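You operate a simulated robot arm through the tools that you are given. There is no shell and no other tool. Be economical: measure what you need, move in short steps, check, and stop when the job is done.

The job below is to be done with a simulated robot arm. You get a single attempt, and the scene is never put back.

JOB
Test both stop buttons at the tail on the running belt.
Fine: belt up, the stop by the black knob, knob off, pull it out; belt down, the stop on the small box, knob off, pull it out; the engine keeps running. Where these are worked on the way, their far stop is far enough and under half their travel is too little: stop button on the small box.

It is judged by the outcome, as a careful person would: the job done as asked, and still so three seconds after it is handed in. It fails if anything else is knocked over, pushed out of place, dropped, spilled or broken.

ROBOT AND FRAMES
A 6-joint arm with a two-finger parallel gripper on a trunk, on a base that drives. Base frame: it is fixed to the floor where the robot stands at the start and does not move with it; the origin is under the middle of the robot, x ahead of it, y to its left, z up. Units: mm, degrees, N and s.
With the tool pointing down near the work surface it reaches from about 220 to 680 mm from the robot's upright axis, wherever it stands. Its first joint turns from -166.0 to 166.0 degrees. Places, roughly: black belt knob [400, 100, 1100]; blue band prop [5400, -800, 700]; blue belt knob [5900, -1700, 1800]; blue selector lever [400, 0, 700]; engine [4300, -1000, 600]; green take up knob [200, 200, 1000]; grey sliding cover [2000, -400, 1300]; grey speed knob [500, 0, 1100]; guard latch [5100, -1500, 1700]; handrail post [400, 100, 1200]; orange roller knob [5000, -1400, 1700]; red band prop [5200, -1300, 700]; red lowering lever [300, -200, 700]; red motor lever [5600, -1600, 1800]; something [900, 800, 1400]; stop button by the black knob [300, 100, 1100]. Payload 4.1 kg.
The tool frame sits at the grasp point between the pads (the TCP): z along the fingers, y along the line on which they close. The tips reach 23 mm beyond it. Largest opening 94 mm; finger width 38, thickness 10; the body of the gripper, 54 by 96 mm, starts 39 mm behind the TCP.
Orientation is that of the tool frame in the base frame, as a unit quaternion [w, x, y, z]. With the fingers straight down and closing along the base's y, the tool's x points along the base's -x, its y along +y and its z along -z.

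CONTROLS
- The arm moves only by the tool play_rows. Its argument "series" is a list of rows, each a list of 7 numbers: the turn, a rotation vector about the base's x, y, z in degrees, then the shift along the base's x, y, z in mm, then the gripper command, from -1 (shut) to 1 (fully open), values between in proportion. In form: [[rx, ry, rz, x, y, z, grip], ...]. A call has 1 to 10 rows; each row is the pose to reach, as a shift and turn from the pose commanded when the call began. Each row takes 0.2 s and may step no farther than 50 mm and 8.6 degrees from the row before; otherwise, or with a gripper value out of range, the whole call is refused. Where a pose cannot be reached the arm comes as near as it can. A force on the tool above 50 N (or 10 N above the force at the start of the call, whichever is more), or a blocked arm, ends the call early, and 0.2 s more pass. Each finger travels about 45 mm/s and halts on what it meets, pressing with about 31 N; the grip force reading is that of the motor and also rises with nothing between the fingers. The clock runs only during rows and for 0.2 s after the last one: add rows that repeat a pose to give the fingers time. The reply holds the time, the measured pose of the TCP, the force on the tool along the base axes, the opening and the grip force, in the units named above and with some noise, with the torque about the TCP (base axes, N m) and any sound that the robot's microphone picked up.
- Cameras (640 x 400 px; columns grow to the right, rows downward): "scene" is now at [3.8, 143.6, 1491.8]; the picture's right is [-0.36, -0.93, 0.00], its down [-0.80, 0.30, -0.52] and it looks along [0.48, -0.18, -0.86] (base axes); focal length 214 px, centre (320, 200). "wrist" rides on the gripper at [86, 16, -74] in the tool frame; the picture's right is [-0.18, 0.98, 0.00], its down [-0.58, -0.11, -0.81] and it looks along [-0.79, -0.15, 0.59] (tool axes); focal length 243 px, centre (320, 200). There is no depth. A picture from a camera that has moved, and an enlarged one, comes with that camera's place and axes in the base frame and with its lens.
- grab_frame(camera): a new picture of that camera. The clock stands still meanwhile.
- move_column(by): slides the trunk up (or, below 0, down) by that many mm; the arm and the scene camera ride with it, the base frame stays. It gives what a move gives, with no picture.
- drive_base(legs): drives the robot by 1 to 6 legs, each [ahead, turn to the left] in mm and degrees, along the robot's own axes; the way and the turn of a leg run together, so that a leg with both is an arc; at most 1500 mm and 180 degrees a leg. The arm and the cameras ride along, it lands a little off, and it stops where it bumps. It gives what a move gives.
- pan_tilt(pan, tilt): turns the head with the scene camera to pan (to the left, within 155 degrees either way) and tilt (down, from -29 to 69), counted from straight ahead of the robot. It gives what a move gives.
- close_up(camera, box): a new picture of the part [left, top, right, bottom] of that camera's present view, enlarged. The clock stands still meanwhile.
- close_job(): hands the job in; it is judged then, once.

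Work in short steps. Places have to be worked out from the pictures, the camera data and where the tool is seen: move nearer, look again, correct. Check each grasp and each placing, and mend what went wrong. You have 120 turns and 90 pictures in all, those below and enlarged ones among them. Open the gripper and draw the arm clear of the work before you hand the job in, unless the task says otherwise; then end with one line.

The tools are called as name(argument=value, ...) on one line, values as JSON. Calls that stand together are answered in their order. play_rows: Moves the arm, as the interface text tells. Its arguments: {"type":"object","properties":{"series":{"type":"array","items":{"type":"array","items":{"type":"number"}}}},"required":["series"]} The other tools are called the same way: move_column (by) slides the trunk up or down; drive_base (legs) drives the base; pan_tilt (pan, tilt) turns the head that bears the scene camera; grab_frame (camera) takes a picture; close_up (camera, box) takes an enlarged picture of a part of a camera's view; close_job () hands the job in.

At the start:

```text
time: 0.0
eef_pos: [349.6, 16.8, 1244.7]
tool_rot: [0.0, 0.0, 1.0, 0.0]
ft_force: [-0.5, -0.1, -0.6]
wrist_torque: [-0.01, -0.02, 0.0]
finger_gap: 93.9
gripper_force: 0.0
trunk travel left (down, up): [-475.0, 115.0]
robot x, y, heading: [0.6, -2.3, -0.1]
head pan, tilt: [-20.8, 58.8]
```

scene: 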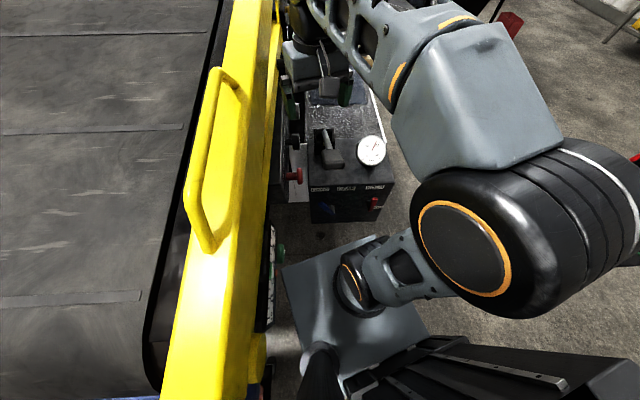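
wrist: 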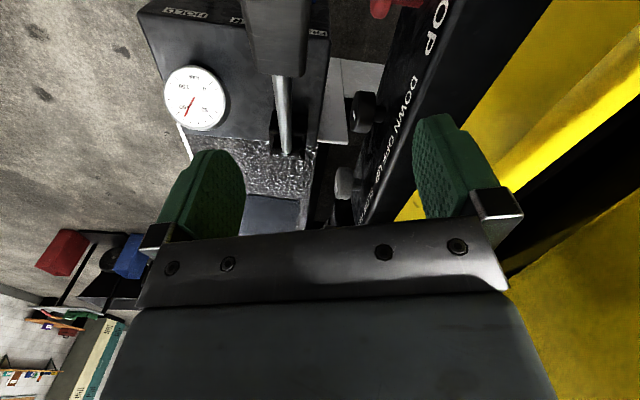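

The first pictures show the belt, a box with gauge, and a panel on the belt's side with knobs and a red button. I'll take enlarged views to read the labels.

close_up(camera="scene", box=[240, 60, 400, 260])

close_up(camera="wrist", box=[120, 0, 480, 220])

```text
2.00 times, centred on (320, 160) of scene
camera zoom: at [3.8, 143.6, 1491.8], right [-0.36, -0.93, 0.0], down [-0.8, 0.3, -0.52], along [0.48, -0.18, -0.86], focal length 429 px, centre (320, 280)
```

zoom: 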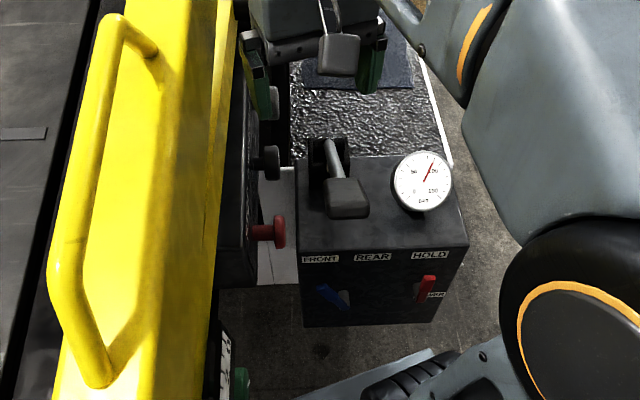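

```text
1.78 times, centred on (300, 110) of wrist
camera zoom: at [263.0, 33.4, 1319.1], right [0.18, 0.98, 0.0], down [0.58, -0.11, 0.81], along [0.79, -0.15, -0.59], focal length 431 px, centre (356, 360)
```

zoom: 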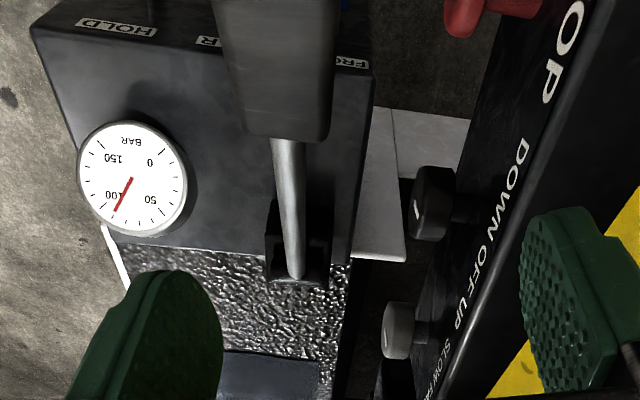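

Panel on the belt's right side: STOP, black knob DOWN/OFF/UP, grey speed knob. I'll look around for the small box with the second stop.

pan_tilt(pan=40, tilt=15)

grab_frame(camera="scene")

pan_tilt(pan=-25, tilt=10)

grab_frame(camera="scene")

```text
time: 1.3
eef_pos: [349.6, 15.2, 1246.0]
tool_rot: [0.0, 0.001, 1.0, 0.0]
ft_force: [-0.3, -0.2, -0.5]
wrist_torque: [0.01, 0.0, 0.0]
finger_gap: 93.8
gripper_force: 0.1
trunk travel left (down, up): [-475.0, 115.0]
robot x, y, heading: [2.7, 1.2, -0.2]
head pan, tilt: [40.0, 15.0]
```

```text
85 pictures are left
camera scene: at [11.9, 227.8, 1556.6], right [0.64, -0.77, 0.0], down [-0.2, -0.17, -0.97], along [0.74, 0.62, -0.26], focal length 214 px, centre (320, 200)
```

scene: 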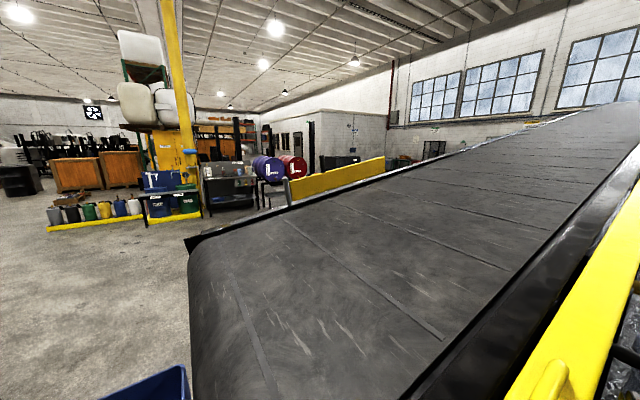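

```text
time: 2.7
eef_pos: [350.1, 17.3, 1245.5]
tool_rot: [0.0, 0.0, 1.0, -0.001]
ft_force: [-0.1, -0.1, 0.8]
wrist_torque: [0.01, 0.03, 0.04]
finger_gap: 94.0
gripper_force: 0.0
trunk travel left (down, up): [-475.0, 115.0]
robot x, y, heading: [2.6, -3.3, 0.1]
head pan, tilt: [-25.0, 10.0]
```

```text
84 pictures are left
camera scene: at [24.5, 128.6, 1564.8], right [-0.42, -0.91, 0.0], down [-0.16, 0.07, -0.98], along [0.89, -0.42, -0.17], focal length 214 px, centre (320, 200)
```

scene: 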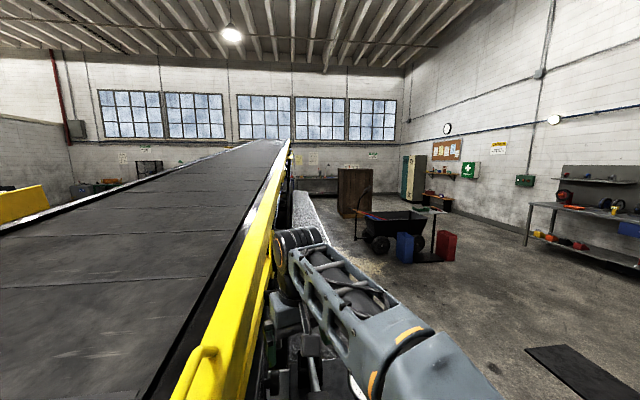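

No small box yet. I'll look down at the left, at the tail end and under the rail.

pan_tilt(pan=70, tilt=50)

grab_frame(camera="scene")

pan_tilt(pan=10, tilt=65)

grab_frame(camera="scene")

```text
time: 4.4
eef_pos: [349.7, 16.6, 1245.0]
tool_rot: [0.0, 0.0, 1.0, 0.0]
ft_force: [0.0, -0.5, -0.5]
wrist_torque: [0.0, 0.0, 0.01]
finger_gap: 94.0
gripper_force: 0.0
trunk travel left (down, up): [-475.0, 115.0]
robot x, y, heading: [2.2, -0.1, -0.3]
head pan, tilt: [70.0, 50.0]
```

```text
83 pictures are left
camera scene: at [-33.4, 240.1, 1503.0], right [0.94, -0.34, 0.0], down [-0.26, -0.72, -0.64], along [0.22, 0.6, -0.77], focal length 214 px, centre (320, 200)
```

scene: 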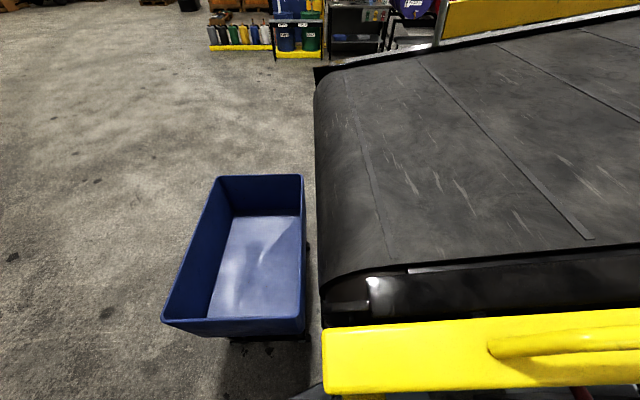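

```text
time: 5.7
eef_pos: [349.6, 16.7, 1245.2]
tool_rot: [0.0, 0.0, 1.0, 0.001]
ft_force: [0.6, 0.1, -0.4]
wrist_torque: [-0.01, -0.01, -0.01]
finger_gap: 93.8
gripper_force: 0.0
trunk travel left (down, up): [-475.0, 115.0]
robot x, y, heading: [2.1, 1.2, 0.1]
head pan, tilt: [10.0, 65.0]
```

```text
82 pictures are left
camera scene: at [0.0, 178.4, 1484.8], right [0.17, -0.98, 0.0], down [-0.89, -0.16, -0.42], along [0.42, 0.07, -0.91], focal length 214 px, centre (320, 200)
```

scene: 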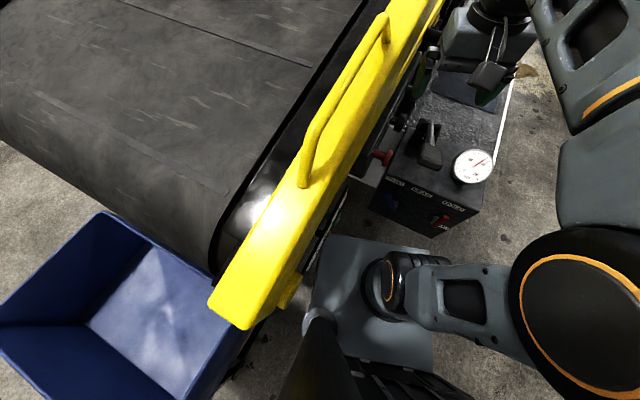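

The listed "something [900, 800, 1400]" is near the far-side yellow rail. I'll zoom there.

pan_tilt(pan=35, tilt=15)

close_up(camera="scene", box=[160, 120, 400, 270])

close_up(camera="wrist", box=[0, 200, 160, 400])

```text
time: 6.9
eef_pos: [350.6, 17.3, 1244.7]
tool_rot: [0.0, 0.0, 1.0, 0.0]
ft_force: [0.2, -0.7, -0.3]
wrist_torque: [-0.04, 0.03, 0.01]
finger_gap: 94.1
gripper_force: 0.1
trunk travel left (down, up): [-475.0, 115.0]
robot x, y, heading: [-0.4, -3.4, -0.1]
head pan, tilt: [35.0, 15.0]
```

```text
2.67 times, centred on (280, 195) of scene
camera zoom: at [16.8, 221.3, 1556.6], right [0.57, -0.82, 0.0], down [-0.21, -0.15, -0.97], along [0.79, 0.55, -0.26], focal length 572 px, centre (427, 213)
```

zoom: 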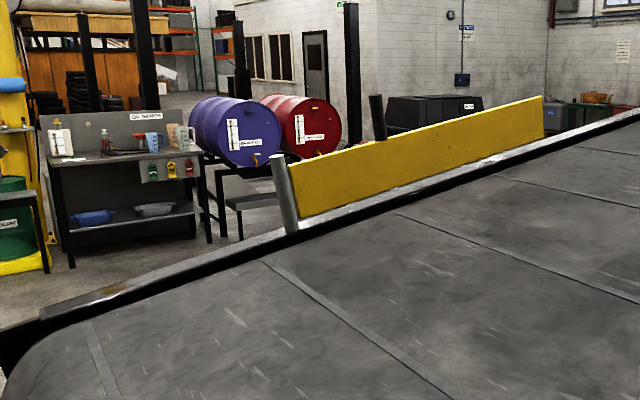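

```text
2.00 times, centred on (80, 300) of wrist
camera zoom: at [263.1, 33.4, 1319.1], right [0.18, 0.98, 0.0], down [0.58, -0.11, 0.81], along [0.79, -0.15, -0.59], focal length 485 px, centre (800, 0)
```

zoom: 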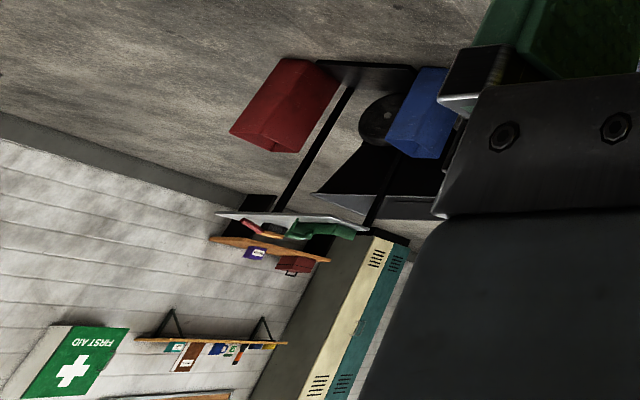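

The grey post there is only the far side's rail. I'll rotate the tool so that the wrist camera looks at the panel side (+y), backing off from the belt a little.

play_rows(series=[[0, 0, 8.5, 0, -12, 0, 1], [0, 0, 17, 0, -24, 0, 1], [0, 0, 25.5, 0, -36, 0, 1], [0, 0, 34, 0, -48, 0, 1], [0, 0, 42.5, 0, -60, 0, 1], [0, 0, 51, 0, -72, 0, 1], [0, 0, 59.5, 0, -84, 0, 1], [0, 0, 68, 0, -96, 0, 1], [0, 0, 76.5, 0, -108, 0, 1], [0, 0, 85, 0, -120, 0, 1]])

grab_frame(camera="wrist")

```text
time: 9.1
eef_pos: [349.1, -104.1, 1246.2]
tool_rot: [0.0, -0.676, 0.737, 0.0]
ft_force: [-0.1, -0.5, 0.0]
wrist_torque: [0.0, 0.01, 0.02]
finger_gap: 93.9
gripper_force: 0.1
trunk travel left (down, up): [-475.0, 115.0]
robot x, y, heading: [1.4, -0.8, -0.2]
head pan, tilt: [35.0, 15.0]
```

```text
79 pictures are left
camera wrist: at [326.1, -188.5, 1319.6], right [-0.96, 0.27, 0.0], down [0.16, 0.57, 0.81], along [0.21, 0.78, -0.59], focal length 243 px, centre (320, 200)
```

wrist: 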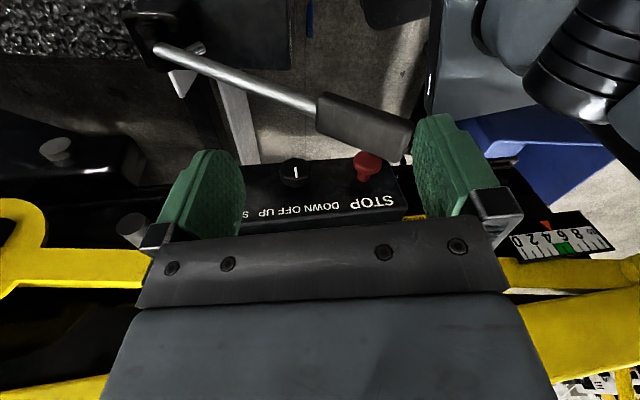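

The panel is seen upside down here. I'll zoom this view, and look further round with the head for the small box.

close_up(camera="wrist", box=[0, 100, 240, 250])

pan_tilt(pan=110, tilt=35)

grab_frame(camera="scene")

pan_tilt(pan=-120, tilt=25)

grab_frame(camera="scene")

```text
2.67 times, centred on (120, 175) of wrist
camera zoom: at [326.1, -188.5, 1319.6], right [-0.96, 0.27, 0.0], down [0.16, 0.57, 0.81], along [0.21, 0.78, -0.59], focal length 647 px, centre (853, 267)
```

zoom: 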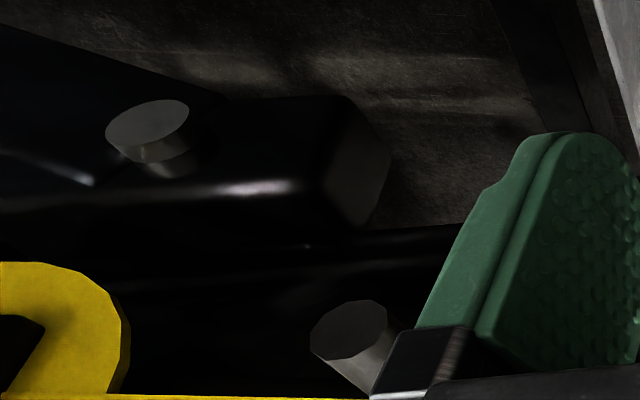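

```text
time: 10.5
eef_pos: [350.5, -104.3, 1245.9]
tool_rot: [-0.001, -0.676, 0.737, 0.0]
ft_force: [-0.3, 0.1, -0.2]
wrist_torque: [0.0, -0.04, 0.01]
finger_gap: 93.8
gripper_force: 0.1
trunk travel left (down, up): [-475.0, 115.0]
robot x, y, heading: [-1.9, -1.9, -0.1]
head pan, tilt: [110.0, 35.0]
```

```text
77 pictures are left
camera scene: at [-89.8, 250.5, 1524.7], right [0.94, 0.34, 0.0], down [0.2, -0.54, -0.82], along [-0.28, 0.77, -0.57], focal length 214 px, centre (320, 200)
```

scene: 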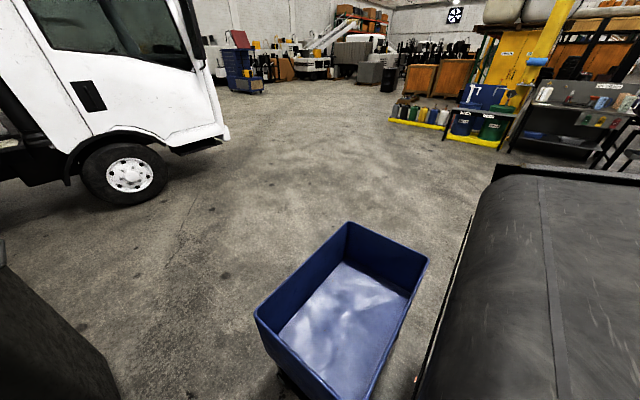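

```text
time: 13.8
eef_pos: [349.7, -103.6, 1244.5]
tool_rot: [0.0, -0.675, 0.738, 0.0]
ft_force: [-0.3, 0.0, 0.2]
wrist_torque: [-0.01, 0.01, 0.02]
finger_gap: 93.9
gripper_force: 0.2
trunk travel left (down, up): [-475.0, 115.0]
robot x, y, heading: [1.5, 1.5, -0.1]
head pan, tilt: [-120.0, 25.0]
```

```text
76 pictures are left
camera scene: at [-105.8, 87.9, 1540.5], right [-0.87, 0.5, 0.0], down [0.21, 0.37, -0.91], along [-0.45, -0.79, -0.42], focal length 214 px, centre (320, 200)
```

scene: 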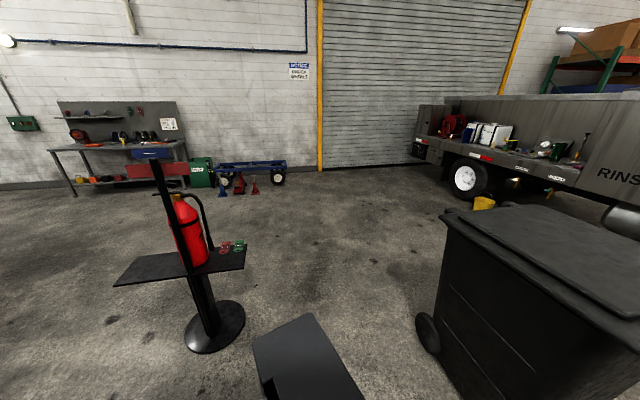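

A tiny red spot shows at the belt's tail end. I'll zoom there.

pan_tilt(pan=110, tilt=62)

grab_frame(camera="scene")

```text
time: 17.1
eef_pos: [349.1, -104.1, 1245.4]
tool_rot: [0.0, -0.675, 0.738, 0.0]
ft_force: [-0.5, -0.3, 0.2]
wrist_torque: [0.04, -0.03, -0.02]
finger_gap: 94.0
gripper_force: 0.1
trunk travel left (down, up): [-475.0, 115.0]
robot x, y, heading: [1.1, 2.5, -0.0]
head pan, tilt: [110.0, 62.0]
```

```text
75 pictures are left
camera scene: at [-81.7, 228.2, 1488.1], right [0.94, 0.34, 0.0], down [0.3, -0.83, -0.47], along [-0.16, 0.44, -0.88], focal length 214 px, centre (320, 200)
```

scene: 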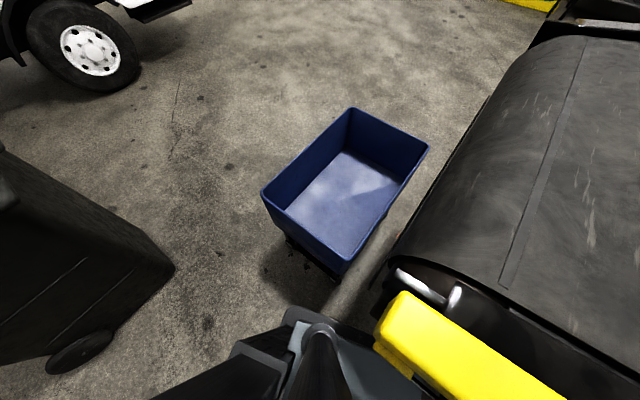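

close_up(camera="scene", box=[320, 180, 480, 280])

move_column(by=100)

pan_tilt(pan=110, tilt=40)

close_up(camera="scene", box=[360, 200, 600, 400])

```text
4.00 times, centred on (400, 230) of scene
camera zoom: at [-81.7, 228.2, 1488.1], right [0.94, 0.34, 0.0], down [0.3, -0.83, -0.47], along [-0.16, 0.44, -0.88], focal length 858 px, centre (0, 80)
```

zoom: 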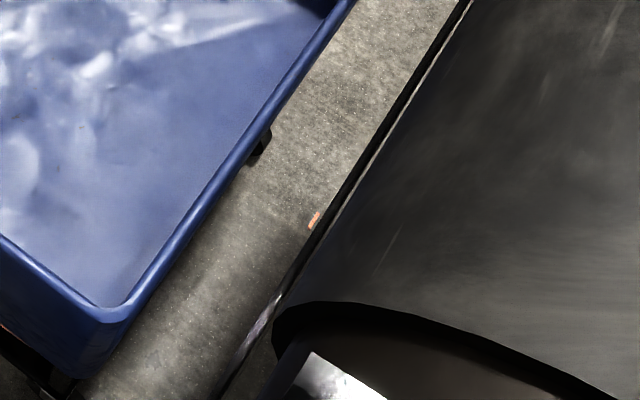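

```text
time: 18.4
eef_pos: [349.8, -102.8, 1346.1]
tool_rot: [-0.001, -0.676, 0.737, 0.0]
ft_force: [1.1, -0.3, 0.4]
wrist_torque: [0.01, 0.0, 0.02]
finger_gap: 94.0
gripper_force: 0.0
trunk travel left (down, up): [-575.0, 15.0]
robot x, y, heading: [1.7, -2.1, 0.0]
head pan, tilt: [110.0, 62.0]
```

```text
time: 19.3
eef_pos: [349.8, -102.7, 1346.0]
tool_rot: [-0.001, -0.676, 0.737, 0.0]
ft_force: [-0.3, 0.2, -0.4]
wrist_torque: [-0.01, 0.01, 0.02]
finger_gap: 93.9
gripper_force: 0.1
trunk travel left (down, up): [-575.0, 15.0]
robot x, y, heading: [3.6, -0.4, 0.1]
head pan, tilt: [110.0, 40.0]
```

```text
2.00 times, centred on (480, 300) of scene
camera zoom: at [-88.8, 247.6, 1617.1], right [0.94, 0.34, 0.0], down [0.22, -0.6, -0.77], along [-0.26, 0.72, -0.64], focal length 429 px, centre (0, 0)
```

zoom: 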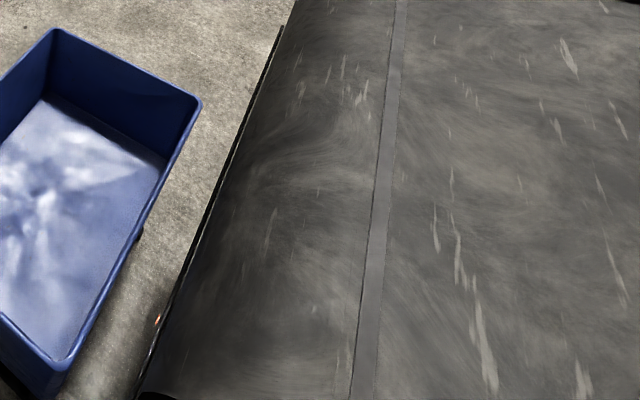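

Triangulating the two views puts a red part at about (41, 454, 983), on the tail's end. I'll swing the arm away to the right at this height so I can lower the trunk and look at it side-on.

play_rows(series=[[0, 0, -7.3, -16, -44, 0, 1], [0, 0, -14.6, -38, -85, 0, 1], [0, 0, -21.9, -64, -123, 0, 1], [0, 0, -29.2, -96, -158, 0, 1], [0, 0, -36.5, -131, -188, 0, 1], [0, 0, -43.8, -170, -213, 0, 1], [0, 0, -51.1, -211, -234, 0, 1], [0, 0, -58.4, -256, -249, 0, 1], [0, 0, -65.7, -301, -258, 0, 1], [0, 0, -73, -347, -261, 0, 1]])

move_column(by=-420)

pan_tilt(pan=85, tilt=35)

grab_frame(camera="scene")

```text
time: 21.5
eef_pos: [1.6, -365.4, 1346.0]
tool_rot: [0.001, -0.104, 0.995, 0.0]
ft_force: [-0.9, 0.0, -0.8]
wrist_torque: [0.0, 0.03, 0.0]
finger_gap: 94.0
gripper_force: 0.1
trunk travel left (down, up): [-575.0, 15.0]
robot x, y, heading: [-0.9, 0.6, 0.1]
head pan, tilt: [110.0, 40.0]
```

```text
refused: -420 is not a number from -400 to 400
```

```text
time: 22.4
eef_pos: [4.2, -364.7, 1345.4]
tool_rot: [0.0, -0.105, 0.994, 0.0]
ft_force: [0.4, -0.1, 0.7]
wrist_torque: [0.03, 0.01, 0.03]
finger_gap: 94.2
gripper_force: 0.0
trunk travel left (down, up): [-575.0, 15.0]
robot x, y, heading: [-2.0, 0.5, 0.1]
head pan, tilt: [85.0, 35.0]
```

```text
72 pictures are left
camera scene: at [-52.2, 255.4, 1624.7], right [1.0, -0.09, 0.0], down [-0.05, -0.57, -0.82], along [0.07, 0.82, -0.57], focal length 214 px, centre (320, 200)
```

scene: 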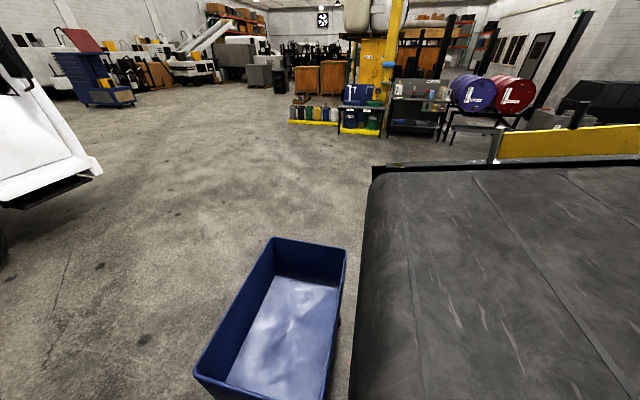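

I'll back off 350 mm (free behind by about 1 m) to give the head room, then lower the trunk and look at the tail end.

drive_base(legs=[[-350, 0]])

move_column(by=-400)

pan_tilt(pan=35, tilt=25)

grab_frame(camera="scene")

```text
time: 24.6
eef_pos: [-346.6, -366.5, 1345.7]
tool_rot: [0.0, -0.107, 0.994, 0.0]
ft_force: [-0.6, 0.4, 0.2]
wrist_torque: [0.03, -0.01, -0.01]
finger_gap: 94.0
gripper_force: 0.1
trunk travel left (down, up): [-575.0, 15.0]
robot x, y, heading: [-346.7, 2.3, 0.5]
head pan, tilt: [85.0, 35.0]
```

```text
time: 28.5
eef_pos: [-346.5, -367.2, 947.0]
tool_rot: [0.0, -0.106, 0.994, 0.0]
ft_force: [-0.5, 0.5, -0.6]
wrist_torque: [-0.01, 0.01, 0.0]
finger_gap: 94.1
gripper_force: 0.0
trunk travel left (down, up): [-175.0, 415.0]
robot x, y, heading: [-348.3, -1.2, 0.5]
head pan, tilt: [85.0, 35.0]
```

```text
time: 29.6
eef_pos: [-346.1, -367.2, 945.1]
tool_rot: [0.0, -0.107, 0.994, 0.0]
ft_force: [0.2, -0.5, -0.5]
wrist_torque: [-0.02, 0.0, 0.0]
finger_gap: 94.1
gripper_force: 0.2
trunk travel left (down, up): [-175.0, 415.0]
robot x, y, heading: [-350.4, -5.5, 0.1]
head pan, tilt: [35.0, 25.0]
```

```text
71 pictures are left
camera scene: at [-336.0, 219.9, 1240.5], right [0.58, -0.82, 0.0], down [-0.35, -0.24, -0.91], along [0.74, 0.52, -0.42], focal length 214 px, centre (320, 200)
```

scene: 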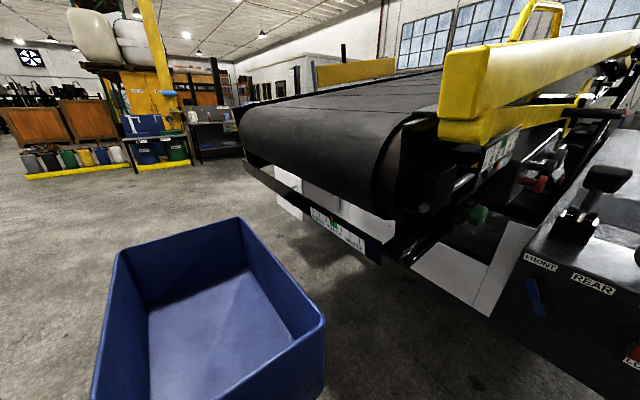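

close_up(camera="scene", box=[230, 120, 470, 270])

close_up(camera="scene", box=[400, 80, 640, 230])

```text
2.67 times, centred on (350, 195) of scene
camera zoom: at [-336.0, 219.9, 1240.5], right [0.58, -0.82, 0.0], down [-0.35, -0.24, -0.91], along [0.74, 0.52, -0.42], focal length 572 px, centre (240, 213)
```

zoom: 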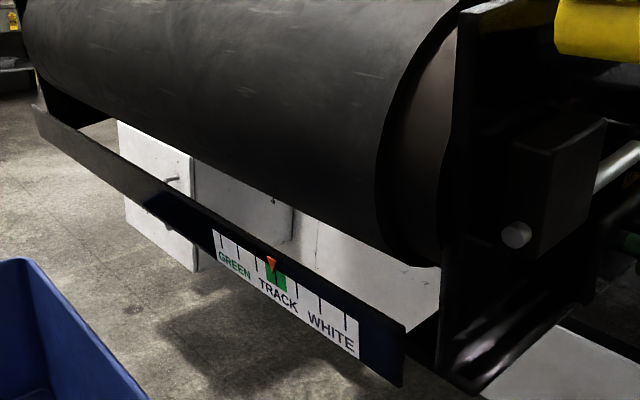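

```text
2.67 times, centred on (520, 155) of scene
camera zoom: at [-336.0, 219.9, 1240.5], right [0.58, -0.82, 0.0], down [-0.35, -0.24, -0.91], along [0.74, 0.52, -0.42], focal length 572 px, centre (-213, 320)
```

zoom: 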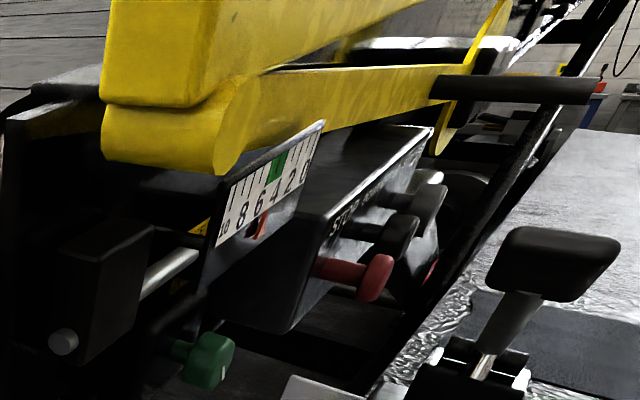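

That red part is only the tracking pointer. There's another red spot behind the black/grey knobs; I'll look along the side.

pan_tilt(pan=-10, tilt=15)

grab_frame(camera="scene")

close_up(camera="scene", box=[240, 140, 400, 240])

```text
time: 30.8
eef_pos: [-345.5, -366.4, 946.2]
tool_rot: [0.0, -0.106, 0.994, 0.0]
ft_force: [0.5, 0.0, -0.2]
wrist_torque: [0.0, -0.02, 0.01]
finger_gap: 93.8
gripper_force: 0.0
trunk travel left (down, up): [-175.0, 415.0]
robot x, y, heading: [-351.0, 2.5, 0.1]
head pan, tilt: [-10.0, 15.0]
```

```text
68 pictures are left
camera scene: at [-319.2, 151.0, 1256.7], right [-0.17, -0.99, 0.0], down [-0.26, 0.04, -0.97], along [0.95, -0.16, -0.26], focal length 214 px, centre (320, 200)
```

scene: 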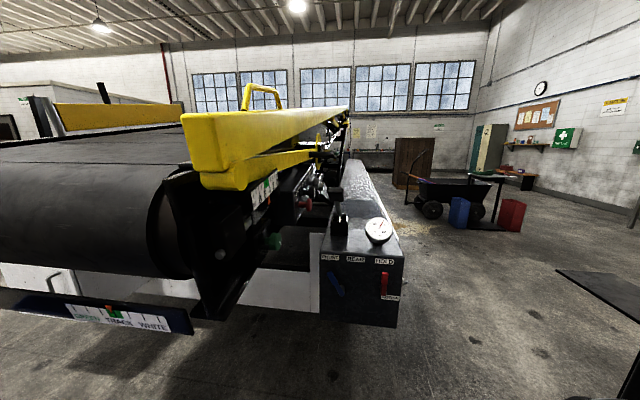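

```text
4.00 times, centred on (320, 190) of scene
camera zoom: at [-319.2, 151.0, 1256.7], right [-0.17, -0.99, 0.0], down [-0.26, 0.04, -0.97], along [0.95, -0.16, -0.26], focal length 858 px, centre (320, 240)
```

zoom: 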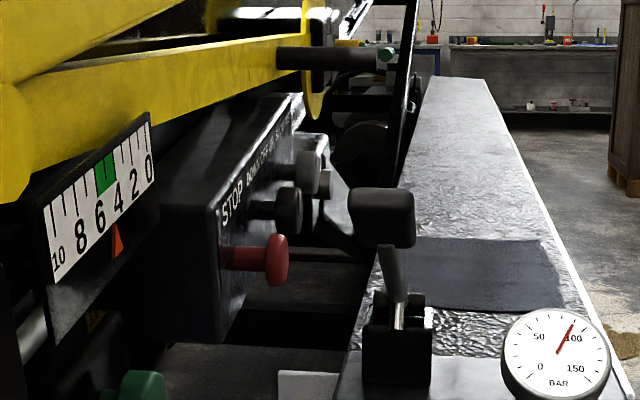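

The rest of the side is hidden. I'll raise, drive back in and look with the wrist camera further along the side.

move_column(by=350)

drive_base(legs=[[350, 0]])

play_rows(series=[[0, 0, 7.3, 46, 3, 0, 1], [0, 0, 14.6, 91, 12, 0, 1], [0, 0, 21.9, 136, 27, 0, 1], [0, 0, 29.2, 177, 48, 0, 1], [0, 0, 36.5, 216, 73, 0, 1], [0, 0, 43.8, 251, 103, 0, 1], [0, 0, 51.1, 283, 138, 0, 1], [0, 0, 58.4, 309, 176, 0, 1], [0, 0, 65.7, 331, 200, 0, 1], [0, 0, 73, 360, 210, 0, 1]])

play_rows(series=[[0, 0, 0, 40, -10, 0, 1], [0, 0, 0, 80, -20, -20, 1], [0, 0, 0, 120, -30, -40, 1], [0, 0, 0, 160, -40, -60, 1], [0, 0, 0, 180, -40, -80, 1]])

grab_frame(camera="wrist")

```text
time: 34.2
eef_pos: [-346.1, -366.8, 1295.0]
tool_rot: [0.0, -0.106, 0.994, 0.0]
ft_force: [-0.7, 0.6, -0.7]
wrist_torque: [0.01, -0.03, 0.02]
finger_gap: 94.0
gripper_force: 0.1
trunk travel left (down, up): [-525.0, 65.0]
robot x, y, heading: [-352.5, 1.2, 0.4]
head pan, tilt: [-10.0, 15.0]
```

```text
time: 36.5
eef_pos: [7.3, -364.3, 1294.6]
tool_rot: [0.0, -0.107, 0.994, -0.001]
ft_force: [0.6, 0.1, -0.1]
wrist_torque: [0.03, -0.02, 0.01]
finger_gap: 94.5
gripper_force: 0.0
trunk travel left (down, up): [-525.0, 65.0]
robot x, y, heading: [0.8, 0.4, 0.3]
head pan, tilt: [-10.0, 15.0]
```

```text
time: 38.7
eef_pos: [368.6, -155.0, 1296.7]
tool_rot: [0.0, -0.678, 0.735, 0.0]
ft_force: [0.7, 0.3, 0.0]
wrist_torque: [-0.02, 0.01, 0.03]
finger_gap: 94.1
gripper_force: 0.1
trunk travel left (down, up): [-525.0, 65.0]
robot x, y, heading: [1.7, 0.3, 0.5]
head pan, tilt: [-10.0, 15.0]
```

```text
time: 39.9
eef_pos: [546.8, -196.6, 1215.0]
tool_rot: [0.0, -0.678, 0.735, 0.0]
ft_force: [0.5, -0.4, 0.2]
wrist_torque: [-0.02, -0.02, 0.0]
finger_gap: 93.7
gripper_force: 0.1
trunk travel left (down, up): [-525.0, 65.0]
robot x, y, heading: [2.8, -1.9, 0.4]
head pan, tilt: [-10.0, 15.0]
```

```text
66 pictures are left
camera wrist: at [523.7, -281.1, 1289.9], right [-0.96, 0.26, 0.0], down [0.16, 0.57, 0.81], along [0.21, 0.78, -0.59], focal length 243 px, centre (320, 200)
```

wrist: 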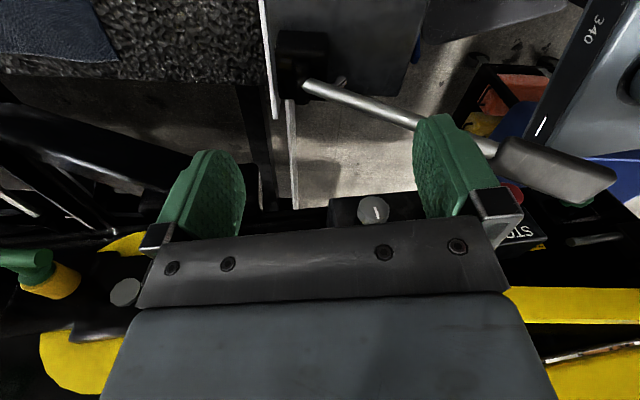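

No red button on this side beyond the panel; the small box is probably on the belt's far side. I'll tuck the arm, back off, and look behind before driving round.

play_rows(series=[[0, 0, 0, -40, 10, 30, 1], [0, 0, 0, -80, 20, 60, 1], [0, 0, 0, -120, 40, 90, 1], [0, 0, 0, -160, 60, 110, 1], [0, 0, 0, -200, 70, 120, 1]])

drive_base(legs=[[-350, 0]])

pan_tilt(pan=140, tilt=45)

grab_frame(camera="scene")

pan_tilt(pan=80, tilt=45)

grab_frame(camera="scene")

```text
refused: row 1 steps farther than a row can; nothing moved
```

```text
time: 42.1
eef_pos: [195.5, -197.9, 1216.5]
tool_rot: [0.0, -0.676, 0.736, 0.0]
ft_force: [0.0, 0.1, -0.6]
wrist_torque: [0.0, -0.02, 0.01]
finger_gap: 93.7
gripper_force: 0.1
trunk travel left (down, up): [-525.0, 65.0]
robot x, y, heading: [-347.1, 0.7, 0.1]
head pan, tilt: [-10.0, 15.0]
```

```text
time: 44.5
eef_pos: [194.6, -199.6, 1217.1]
tool_rot: [0.0, -0.677, 0.736, 0.0]
ft_force: [-0.1, -0.2, -0.7]
wrist_torque: [0.0, 0.04, 0.0]
finger_gap: 94.6
gripper_force: 0.0
trunk travel left (down, up): [-525.0, 65.0]
robot x, y, heading: [-353.5, -1.7, 0.1]
head pan, tilt: [140.0, 45.0]
```

```text
65 pictures are left
camera scene: at [-471.9, 219.1, 1559.9], right [0.64, 0.77, 0.0], down [0.54, -0.45, -0.71], along [-0.54, 0.45, -0.71], focal length 214 px, centre (320, 200)
```

scene: 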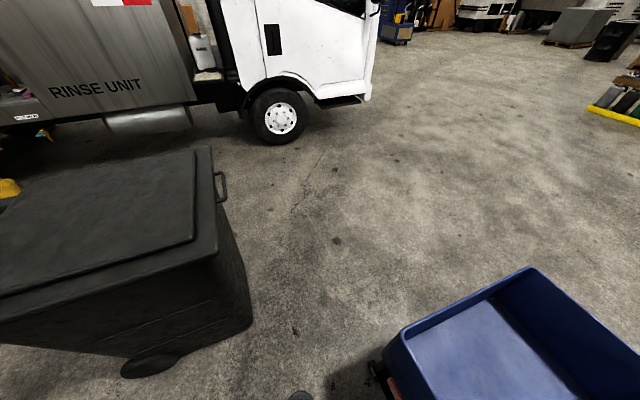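

```text
time: 45.8
eef_pos: [195.2, -198.8, 1216.6]
tool_rot: [0.0, -0.677, 0.736, -0.001]
ft_force: [-0.2, -0.1, 0.7]
wrist_torque: [0.01, -0.02, 0.02]
finger_gap: 94.1
gripper_force: 0.0
trunk travel left (down, up): [-525.0, 65.0]
robot x, y, heading: [-352.1, -3.5, 0.1]
head pan, tilt: [80.0, 45.0]
```

```text
64 pictures are left
camera scene: at [-395.7, 247.1, 1559.9], right [0.99, -0.17, 0.0], down [-0.12, -0.7, -0.71], along [0.12, 0.7, -0.71], focal length 214 px, centre (320, 200)
```

scene: 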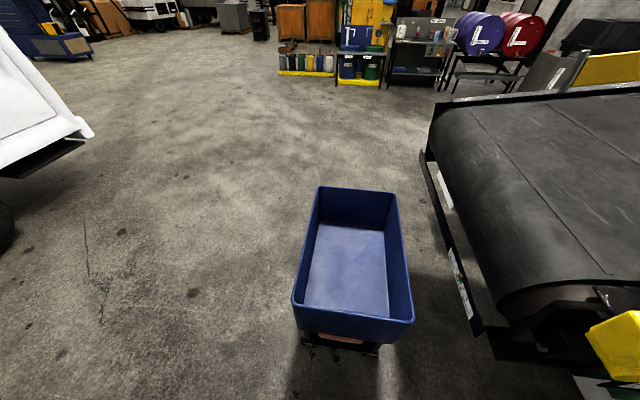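

The gap between the black and blue bins is about 600 mm wide. I'll tuck the arm first, since it would sweep over the rail end.

play_rows(series=[[0, 0, 0, -35, 8, 30, 1], [0, 0, 0, -70, 16, 60, 1], [0, 0, 0, -105, 24, 90, 1], [0, 0, 0, -145, 32, 110, 1], [0, 0, 0, -185, 40, 125, 1], [0, 0, 0, -225, 50, 125, 1]])

drive_base(legs=[[0, 133]])

```text
time: 47.2
eef_pos: [-29.2, -147.7, 1340.6]
tool_rot: [0.0, -0.677, 0.736, 0.0]
ft_force: [-0.5, 0.4, -0.4]
wrist_torque: [0.01, 0.04, -0.01]
finger_gap: 93.8
gripper_force: 0.2
trunk travel left (down, up): [-525.0, 65.0]
robot x, y, heading: [-346.7, -2.6, 0.6]
head pan, tilt: [80.0, 45.0]
```

```text
time: 53.1
eef_pos: [-460.5, 333.8, 1339.2]
tool_rot: [0.0, 0.944, 0.329, 0.0]
ft_force: [0.2, 0.9, 0.4]
wrist_torque: [0.0, -0.01, -0.02]
finger_gap: 93.8
gripper_force: 0.0
trunk travel left (down, up): [-525.0, 65.0]
robot x, y, heading: [-347.4, -2.8, 133.2]
head pan, tilt: [80.0, 45.0]
```

Turn went clean. Now through the gap and round.

drive_base(legs=[[900, 0]])

drive_base(legs=[[0, -43], [900, 0], [0, -90]])

pan_tilt(pan=-25, tilt=15)

grab_frame(camera="scene")

```text
time: 57.9
eef_pos: [-1064.5, 1004.5, 1339.4]
tool_rot: [0.001, 0.948, 0.317, 0.0]
ft_force: [-0.4, -0.3, 0.3]
wrist_torque: [-0.01, -0.03, 0.0]
finger_gap: 94.4
gripper_force: 0.1
trunk travel left (down, up): [-525.0, 65.0]
robot x, y, heading: [-961.9, 665.5, 132.0]
head pan, tilt: [80.0, 45.0]
```

```text
time: 68.7
eef_pos: [-623.3, 1417.9, 1339.8]
tool_rot: [0.0, -0.641, 0.768, 0.0]
ft_force: [-0.1, 0.2, -0.3]
wrist_torque: [-0.01, -0.02, 0.0]
finger_gap: 93.9
gripper_force: 0.1
trunk travel left (down, up): [-525.0, 65.0]
robot x, y, heading: [-929.5, 1597.7, -5.2]
head pan, tilt: [80.0, 45.0]
```

```text
time: 70.5
eef_pos: [-623.3, 1416.9, 1340.8]
tool_rot: [0.0, -0.64, 0.768, 0.0]
ft_force: [0.3, 0.1, -0.5]
wrist_torque: [0.01, -0.02, 0.01]
finger_gap: 93.9
gripper_force: 0.1
trunk travel left (down, up): [-525.0, 65.0]
robot x, y, heading: [-925.8, 1597.7, -5.1]
head pan, tilt: [-25.0, 15.0]
```

```text
63 pictures are left
camera scene: at [-891.6, 1721.1, 1606.7], right [-0.5, -0.86, 0.0], down [-0.22, 0.13, -0.97], along [0.83, -0.49, -0.26], focal length 214 px, centre (320, 200)
```

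scene: 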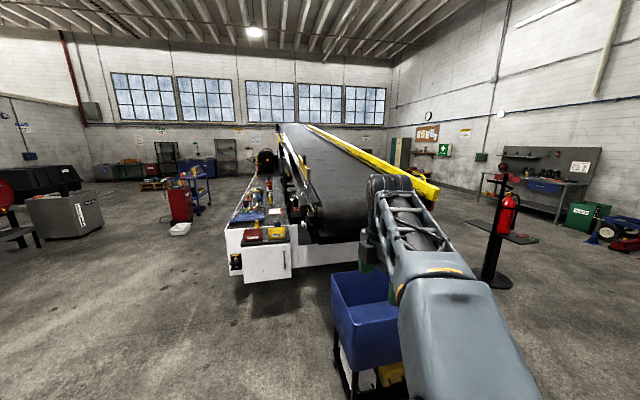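

close_up(camera="scene", box=[210, 120, 370, 300])

```text
2.22 times, centred on (290, 210) of scene
camera zoom: at [-891.6, 1721.1, 1606.7], right [-0.5, -0.86, 0.0], down [-0.22, 0.13, -0.97], along [0.83, -0.49, -0.26], focal length 477 px, centre (387, 178)
```

zoom: 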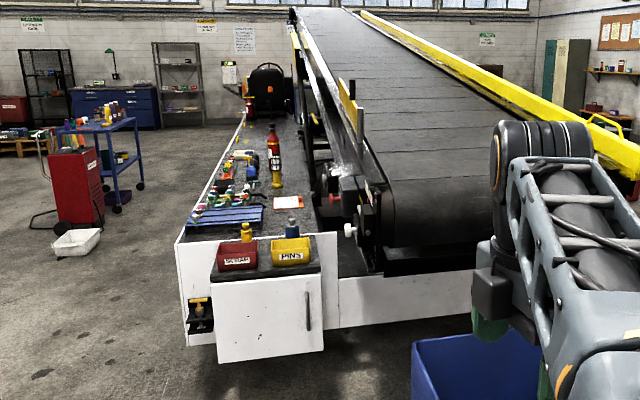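

A red button shows at the far side near the tail, above a white chassis with tools on it. I'll move closer for a second view.

drive_base(legs=[[0, 20], [400, 0], [0, -20]])

pan_tilt(pan=-15, tilt=25)

grab_frame(camera="scene")

close_up(camera="scene", box=[240, 130, 400, 250])

```text
time: 75.1
eef_pos: [-233.5, 1519.9, 1340.6]
tool_rot: [0.0, -0.642, 0.767, 0.0]
ft_force: [0.1, -0.8, -0.2]
wrist_torque: [-0.03, 0.01, -0.04]
finger_gap: 94.1
gripper_force: 0.0
trunk travel left (down, up): [-525.0, 65.0]
robot x, y, heading: [-538.6, 1696.6, -5.2]
head pan, tilt: [-25.0, 15.0]
```

```text
time: 75.9
eef_pos: [-233.9, 1520.7, 1339.7]
tool_rot: [0.0, -0.642, 0.767, 0.0]
ft_force: [0.1, -0.4, 0.2]
wrist_torque: [0.02, -0.02, 0.0]
finger_gap: 93.9
gripper_force: 0.1
trunk travel left (down, up): [-525.0, 65.0]
robot x, y, heading: [-538.2, 1697.9, -5.0]
head pan, tilt: [-15.0, 25.0]
```

```text
61 pictures are left
camera scene: at [-497.6, 1838.5, 1590.5], right [-0.34, -0.94, 0.0], down [-0.4, 0.15, -0.91], along [0.85, -0.31, -0.42], focal length 214 px, centre (320, 200)
```

scene: 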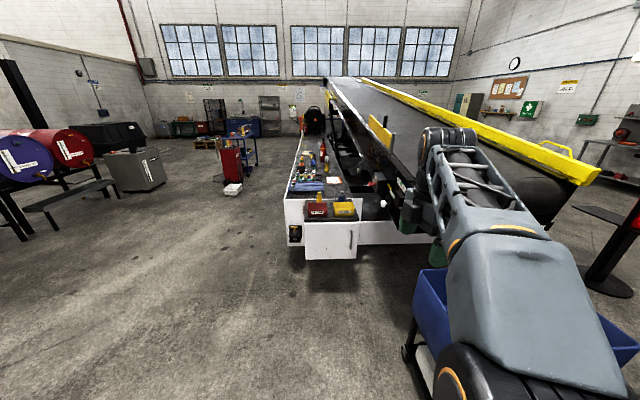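

```text
3.33 times, centred on (320, 190) of scene
camera zoom: at [-497.6, 1838.5, 1590.5], right [-0.34, -0.94, 0.0], down [-0.4, 0.15, -0.91], along [0.85, -0.31, -0.42], focal length 715 px, centre (320, 233)
```

zoom: 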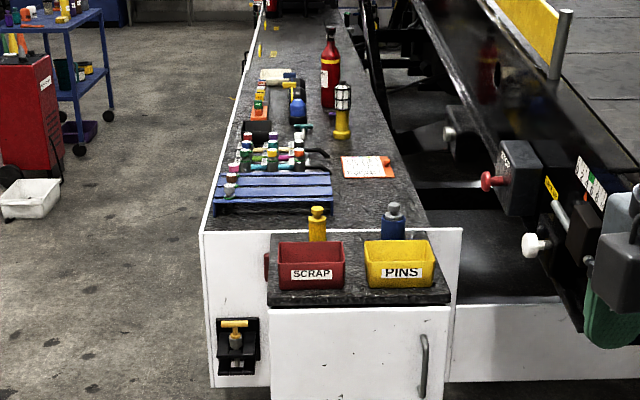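

Triangulated: small box's red button at about (684, 1038, 1068), pointing +y. The deck with tools begins only near x≈1500, so there is standing room. Now back to the panel to do the first half (belt up first).

drive_base(legs=[[0, -107], [1116, 0]])

```text
time: 86.2
eef_pos: [-1263.5, 437.7, 1340.7]
tool_rot: [0.0, 0.25, 0.968, 0.0]
ft_force: [0.0, 0.1, 0.5]
wrist_torque: [0.01, 0.0, -0.02]
finger_gap: 93.8
gripper_force: 0.1
trunk travel left (down, up): [-525.0, 65.0]
robot x, y, heading: [-999.9, 669.3, -114.0]
head pan, tilt: [-15.0, 25.0]
```

drive_base(legs=[[0, 68.2], [933, 0], [0, 45.8]])

```text
time: 96.2
eef_pos: [-18.1, -151.7, 1338.0]
tool_rot: [0.0, -0.675, 0.738, 0.001]
ft_force: [-0.4, 0.9, 0.2]
wrist_torque: [0.02, -0.01, 0.01]
finger_gap: 93.8
gripper_force: 0.1
trunk travel left (down, up): [-525.0, 65.0]
robot x, y, heading: [-333.8, -2.1, -0.2]
head pan, tilt: [-15.0, 25.0]
```

Before working: the pump handle stands up close to the STOP button, so I need accurate positions. Drive in and look from the head and wrist.

drive_base(legs=[[334, 0]])

pan_tilt(pan=-15, tilt=55)

close_up(camera="scene", box=[230, 60, 390, 160])

close_up(camera="wrist", box=[180, 40, 540, 265])

```text
time: 98.4
eef_pos: [312.8, -150.8, 1339.8]
tool_rot: [0.0, -0.677, 0.736, 0.0]
ft_force: [-0.4, -0.4, -0.5]
wrist_torque: [-0.01, 0.01, -0.01]
finger_gap: 94.1
gripper_force: 0.1
trunk travel left (down, up): [-525.0, 65.0]
robot x, y, heading: [-9.2, -3.0, 0.1]
head pan, tilt: [-15.0, 25.0]
```

```text
time: 99.3
eef_pos: [312.0, -150.4, 1339.3]
tool_rot: [0.0, -0.676, 0.737, 0.0]
ft_force: [-0.3, 0.4, 0.0]
wrist_torque: [-0.01, 0.0, 0.04]
finger_gap: 94.2
gripper_force: 0.2
trunk travel left (down, up): [-525.0, 65.0]
robot x, y, heading: [-6.3, -1.1, 0.2]
head pan, tilt: [-15.0, 55.0]
```

```text
4.00 times, centred on (310, 110) of scene
camera zoom: at [2.1, 146.9, 1546.5], right [-0.26, -0.97, 0.0], down [-0.79, 0.21, -0.57], along [0.55, -0.15, -0.82], focal length 858 px, centre (360, 560)
```

zoom: 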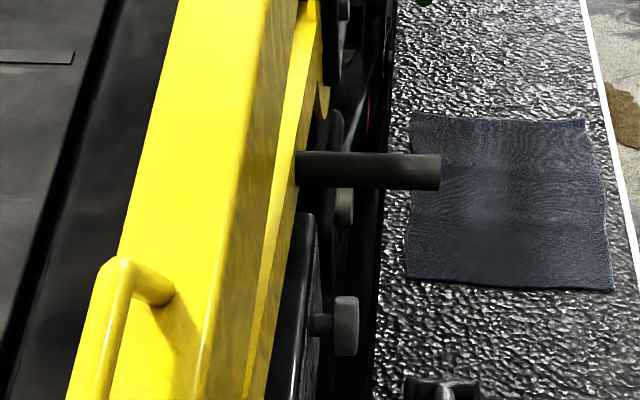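

```text
1.78 times, centred on (360, 152) of wrist
camera zoom: at [288.9, -234.8, 1414.1], right [-0.96, 0.27, 0.0], down [0.16, 0.57, 0.81], along [0.22, 0.78, -0.59], focal length 431 px, centre (249, 284)
```

zoom: 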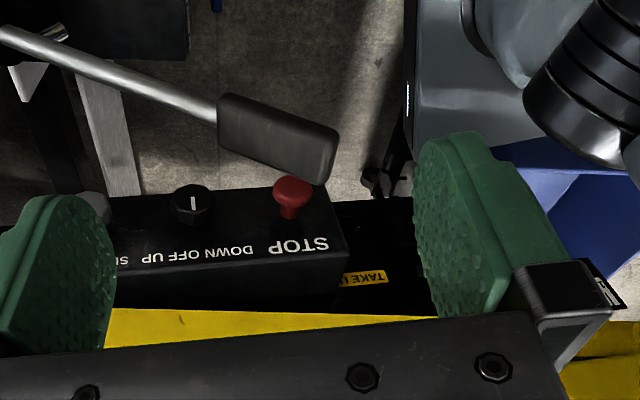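

close_up(camera="scene", box=[240, 130, 400, 230])

```text
4.00 times, centred on (320, 180) of scene
camera zoom: at [2.1, 146.9, 1546.5], right [-0.26, -0.97, 0.0], down [-0.79, 0.21, -0.57], along [0.55, -0.15, -0.82], focal length 858 px, centre (320, 280)
```

zoom: 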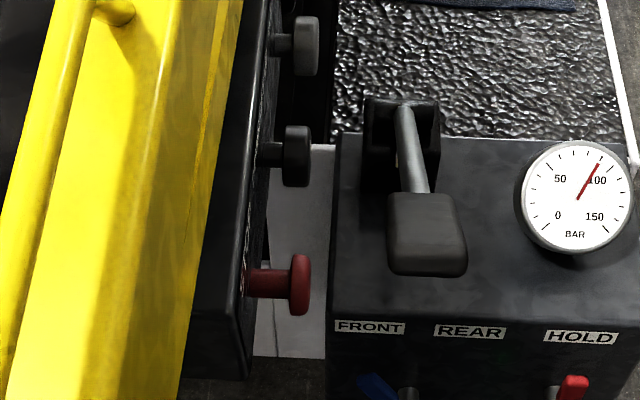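

From two views: STOP head ≈ (328, 73, 1064), black knob ≈ (432, 50, 1078) with its mark at OFF, pump handle grip ≈ (331, −21, 1090), stub bar at x ≥ 545, z≈1200. I'll grip the knob from above along x, with the tool leaning back, and turn about y. First move above and square the yaw.

play_rows(series=[[0, 0, 2.5, 10, 40, 0, 1], [0, 0, 5, 20, 80, 0, 1], [0, 0, 5, 30, 120, 0, 1], [0, 0, 5, 40, 160, -10, 1], [0, 0, 5, 45, 195, -30, 1]])

play_rows(series=[[0, -7, 0, -5, 0, -10, 1], [0, -14, 0, -10, 0, -20, 1], [0, -21, 0, -10, 0, -30, 1], [0, -28, 0, -10, 0, -40, 1], [0, -35, 0, -10, 0, -50, 1]])

grab_frame(camera="wrist")

close_up(camera="scene", box=[200, 80, 400, 230])

```text
time: 100.5
eef_pos: [359.4, 43.7, 1309.0]
tool_rot: [-0.001, 0.708, -0.707, 0.0]
ft_force: [0.6, 0.0, 0.4]
wrist_torque: [-0.02, -0.06, -0.03]
finger_gap: 93.9
gripper_force: 0.0
trunk travel left (down, up): [-525.0, 65.0]
robot x, y, heading: [-6.7, -1.0, 0.3]
head pan, tilt: [-15.0, 55.0]
```

```text
time: 101.7
eef_pos: [346.9, 44.6, 1260.2]
tool_rot: [-0.214, 0.675, -0.673, 0.213]
ft_force: [0.6, 0.1, -0.4]
wrist_torque: [0.0, 0.02, -0.01]
finger_gap: 94.1
gripper_force: 0.0
trunk travel left (down, up): [-525.0, 65.0]
robot x, y, heading: [-7.8, -3.5, 0.1]
head pan, tilt: [-15.0, 55.0]
```

```text
56 pictures are left
camera wrist: at [290.7, -42.1, 1311.4], right [-0.8, 0.18, -0.57], down [-0.38, 0.58, 0.72], along [0.46, 0.79, -0.4], focal length 243 px, centre (320, 200)
```

wrist: 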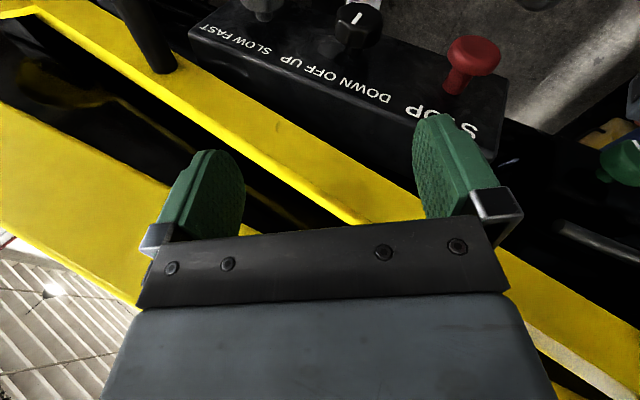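

```text
2.67 times, centred on (300, 155) of scene
camera zoom: at [1.8, 146.9, 1546.5], right [-0.26, -0.97, 0.0], down [-0.79, 0.21, -0.57], along [0.55, -0.15, -0.82], focal length 572 px, centre (373, 320)
```

zoom: 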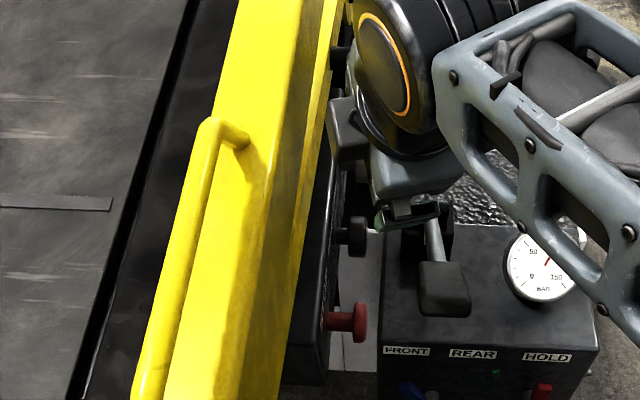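

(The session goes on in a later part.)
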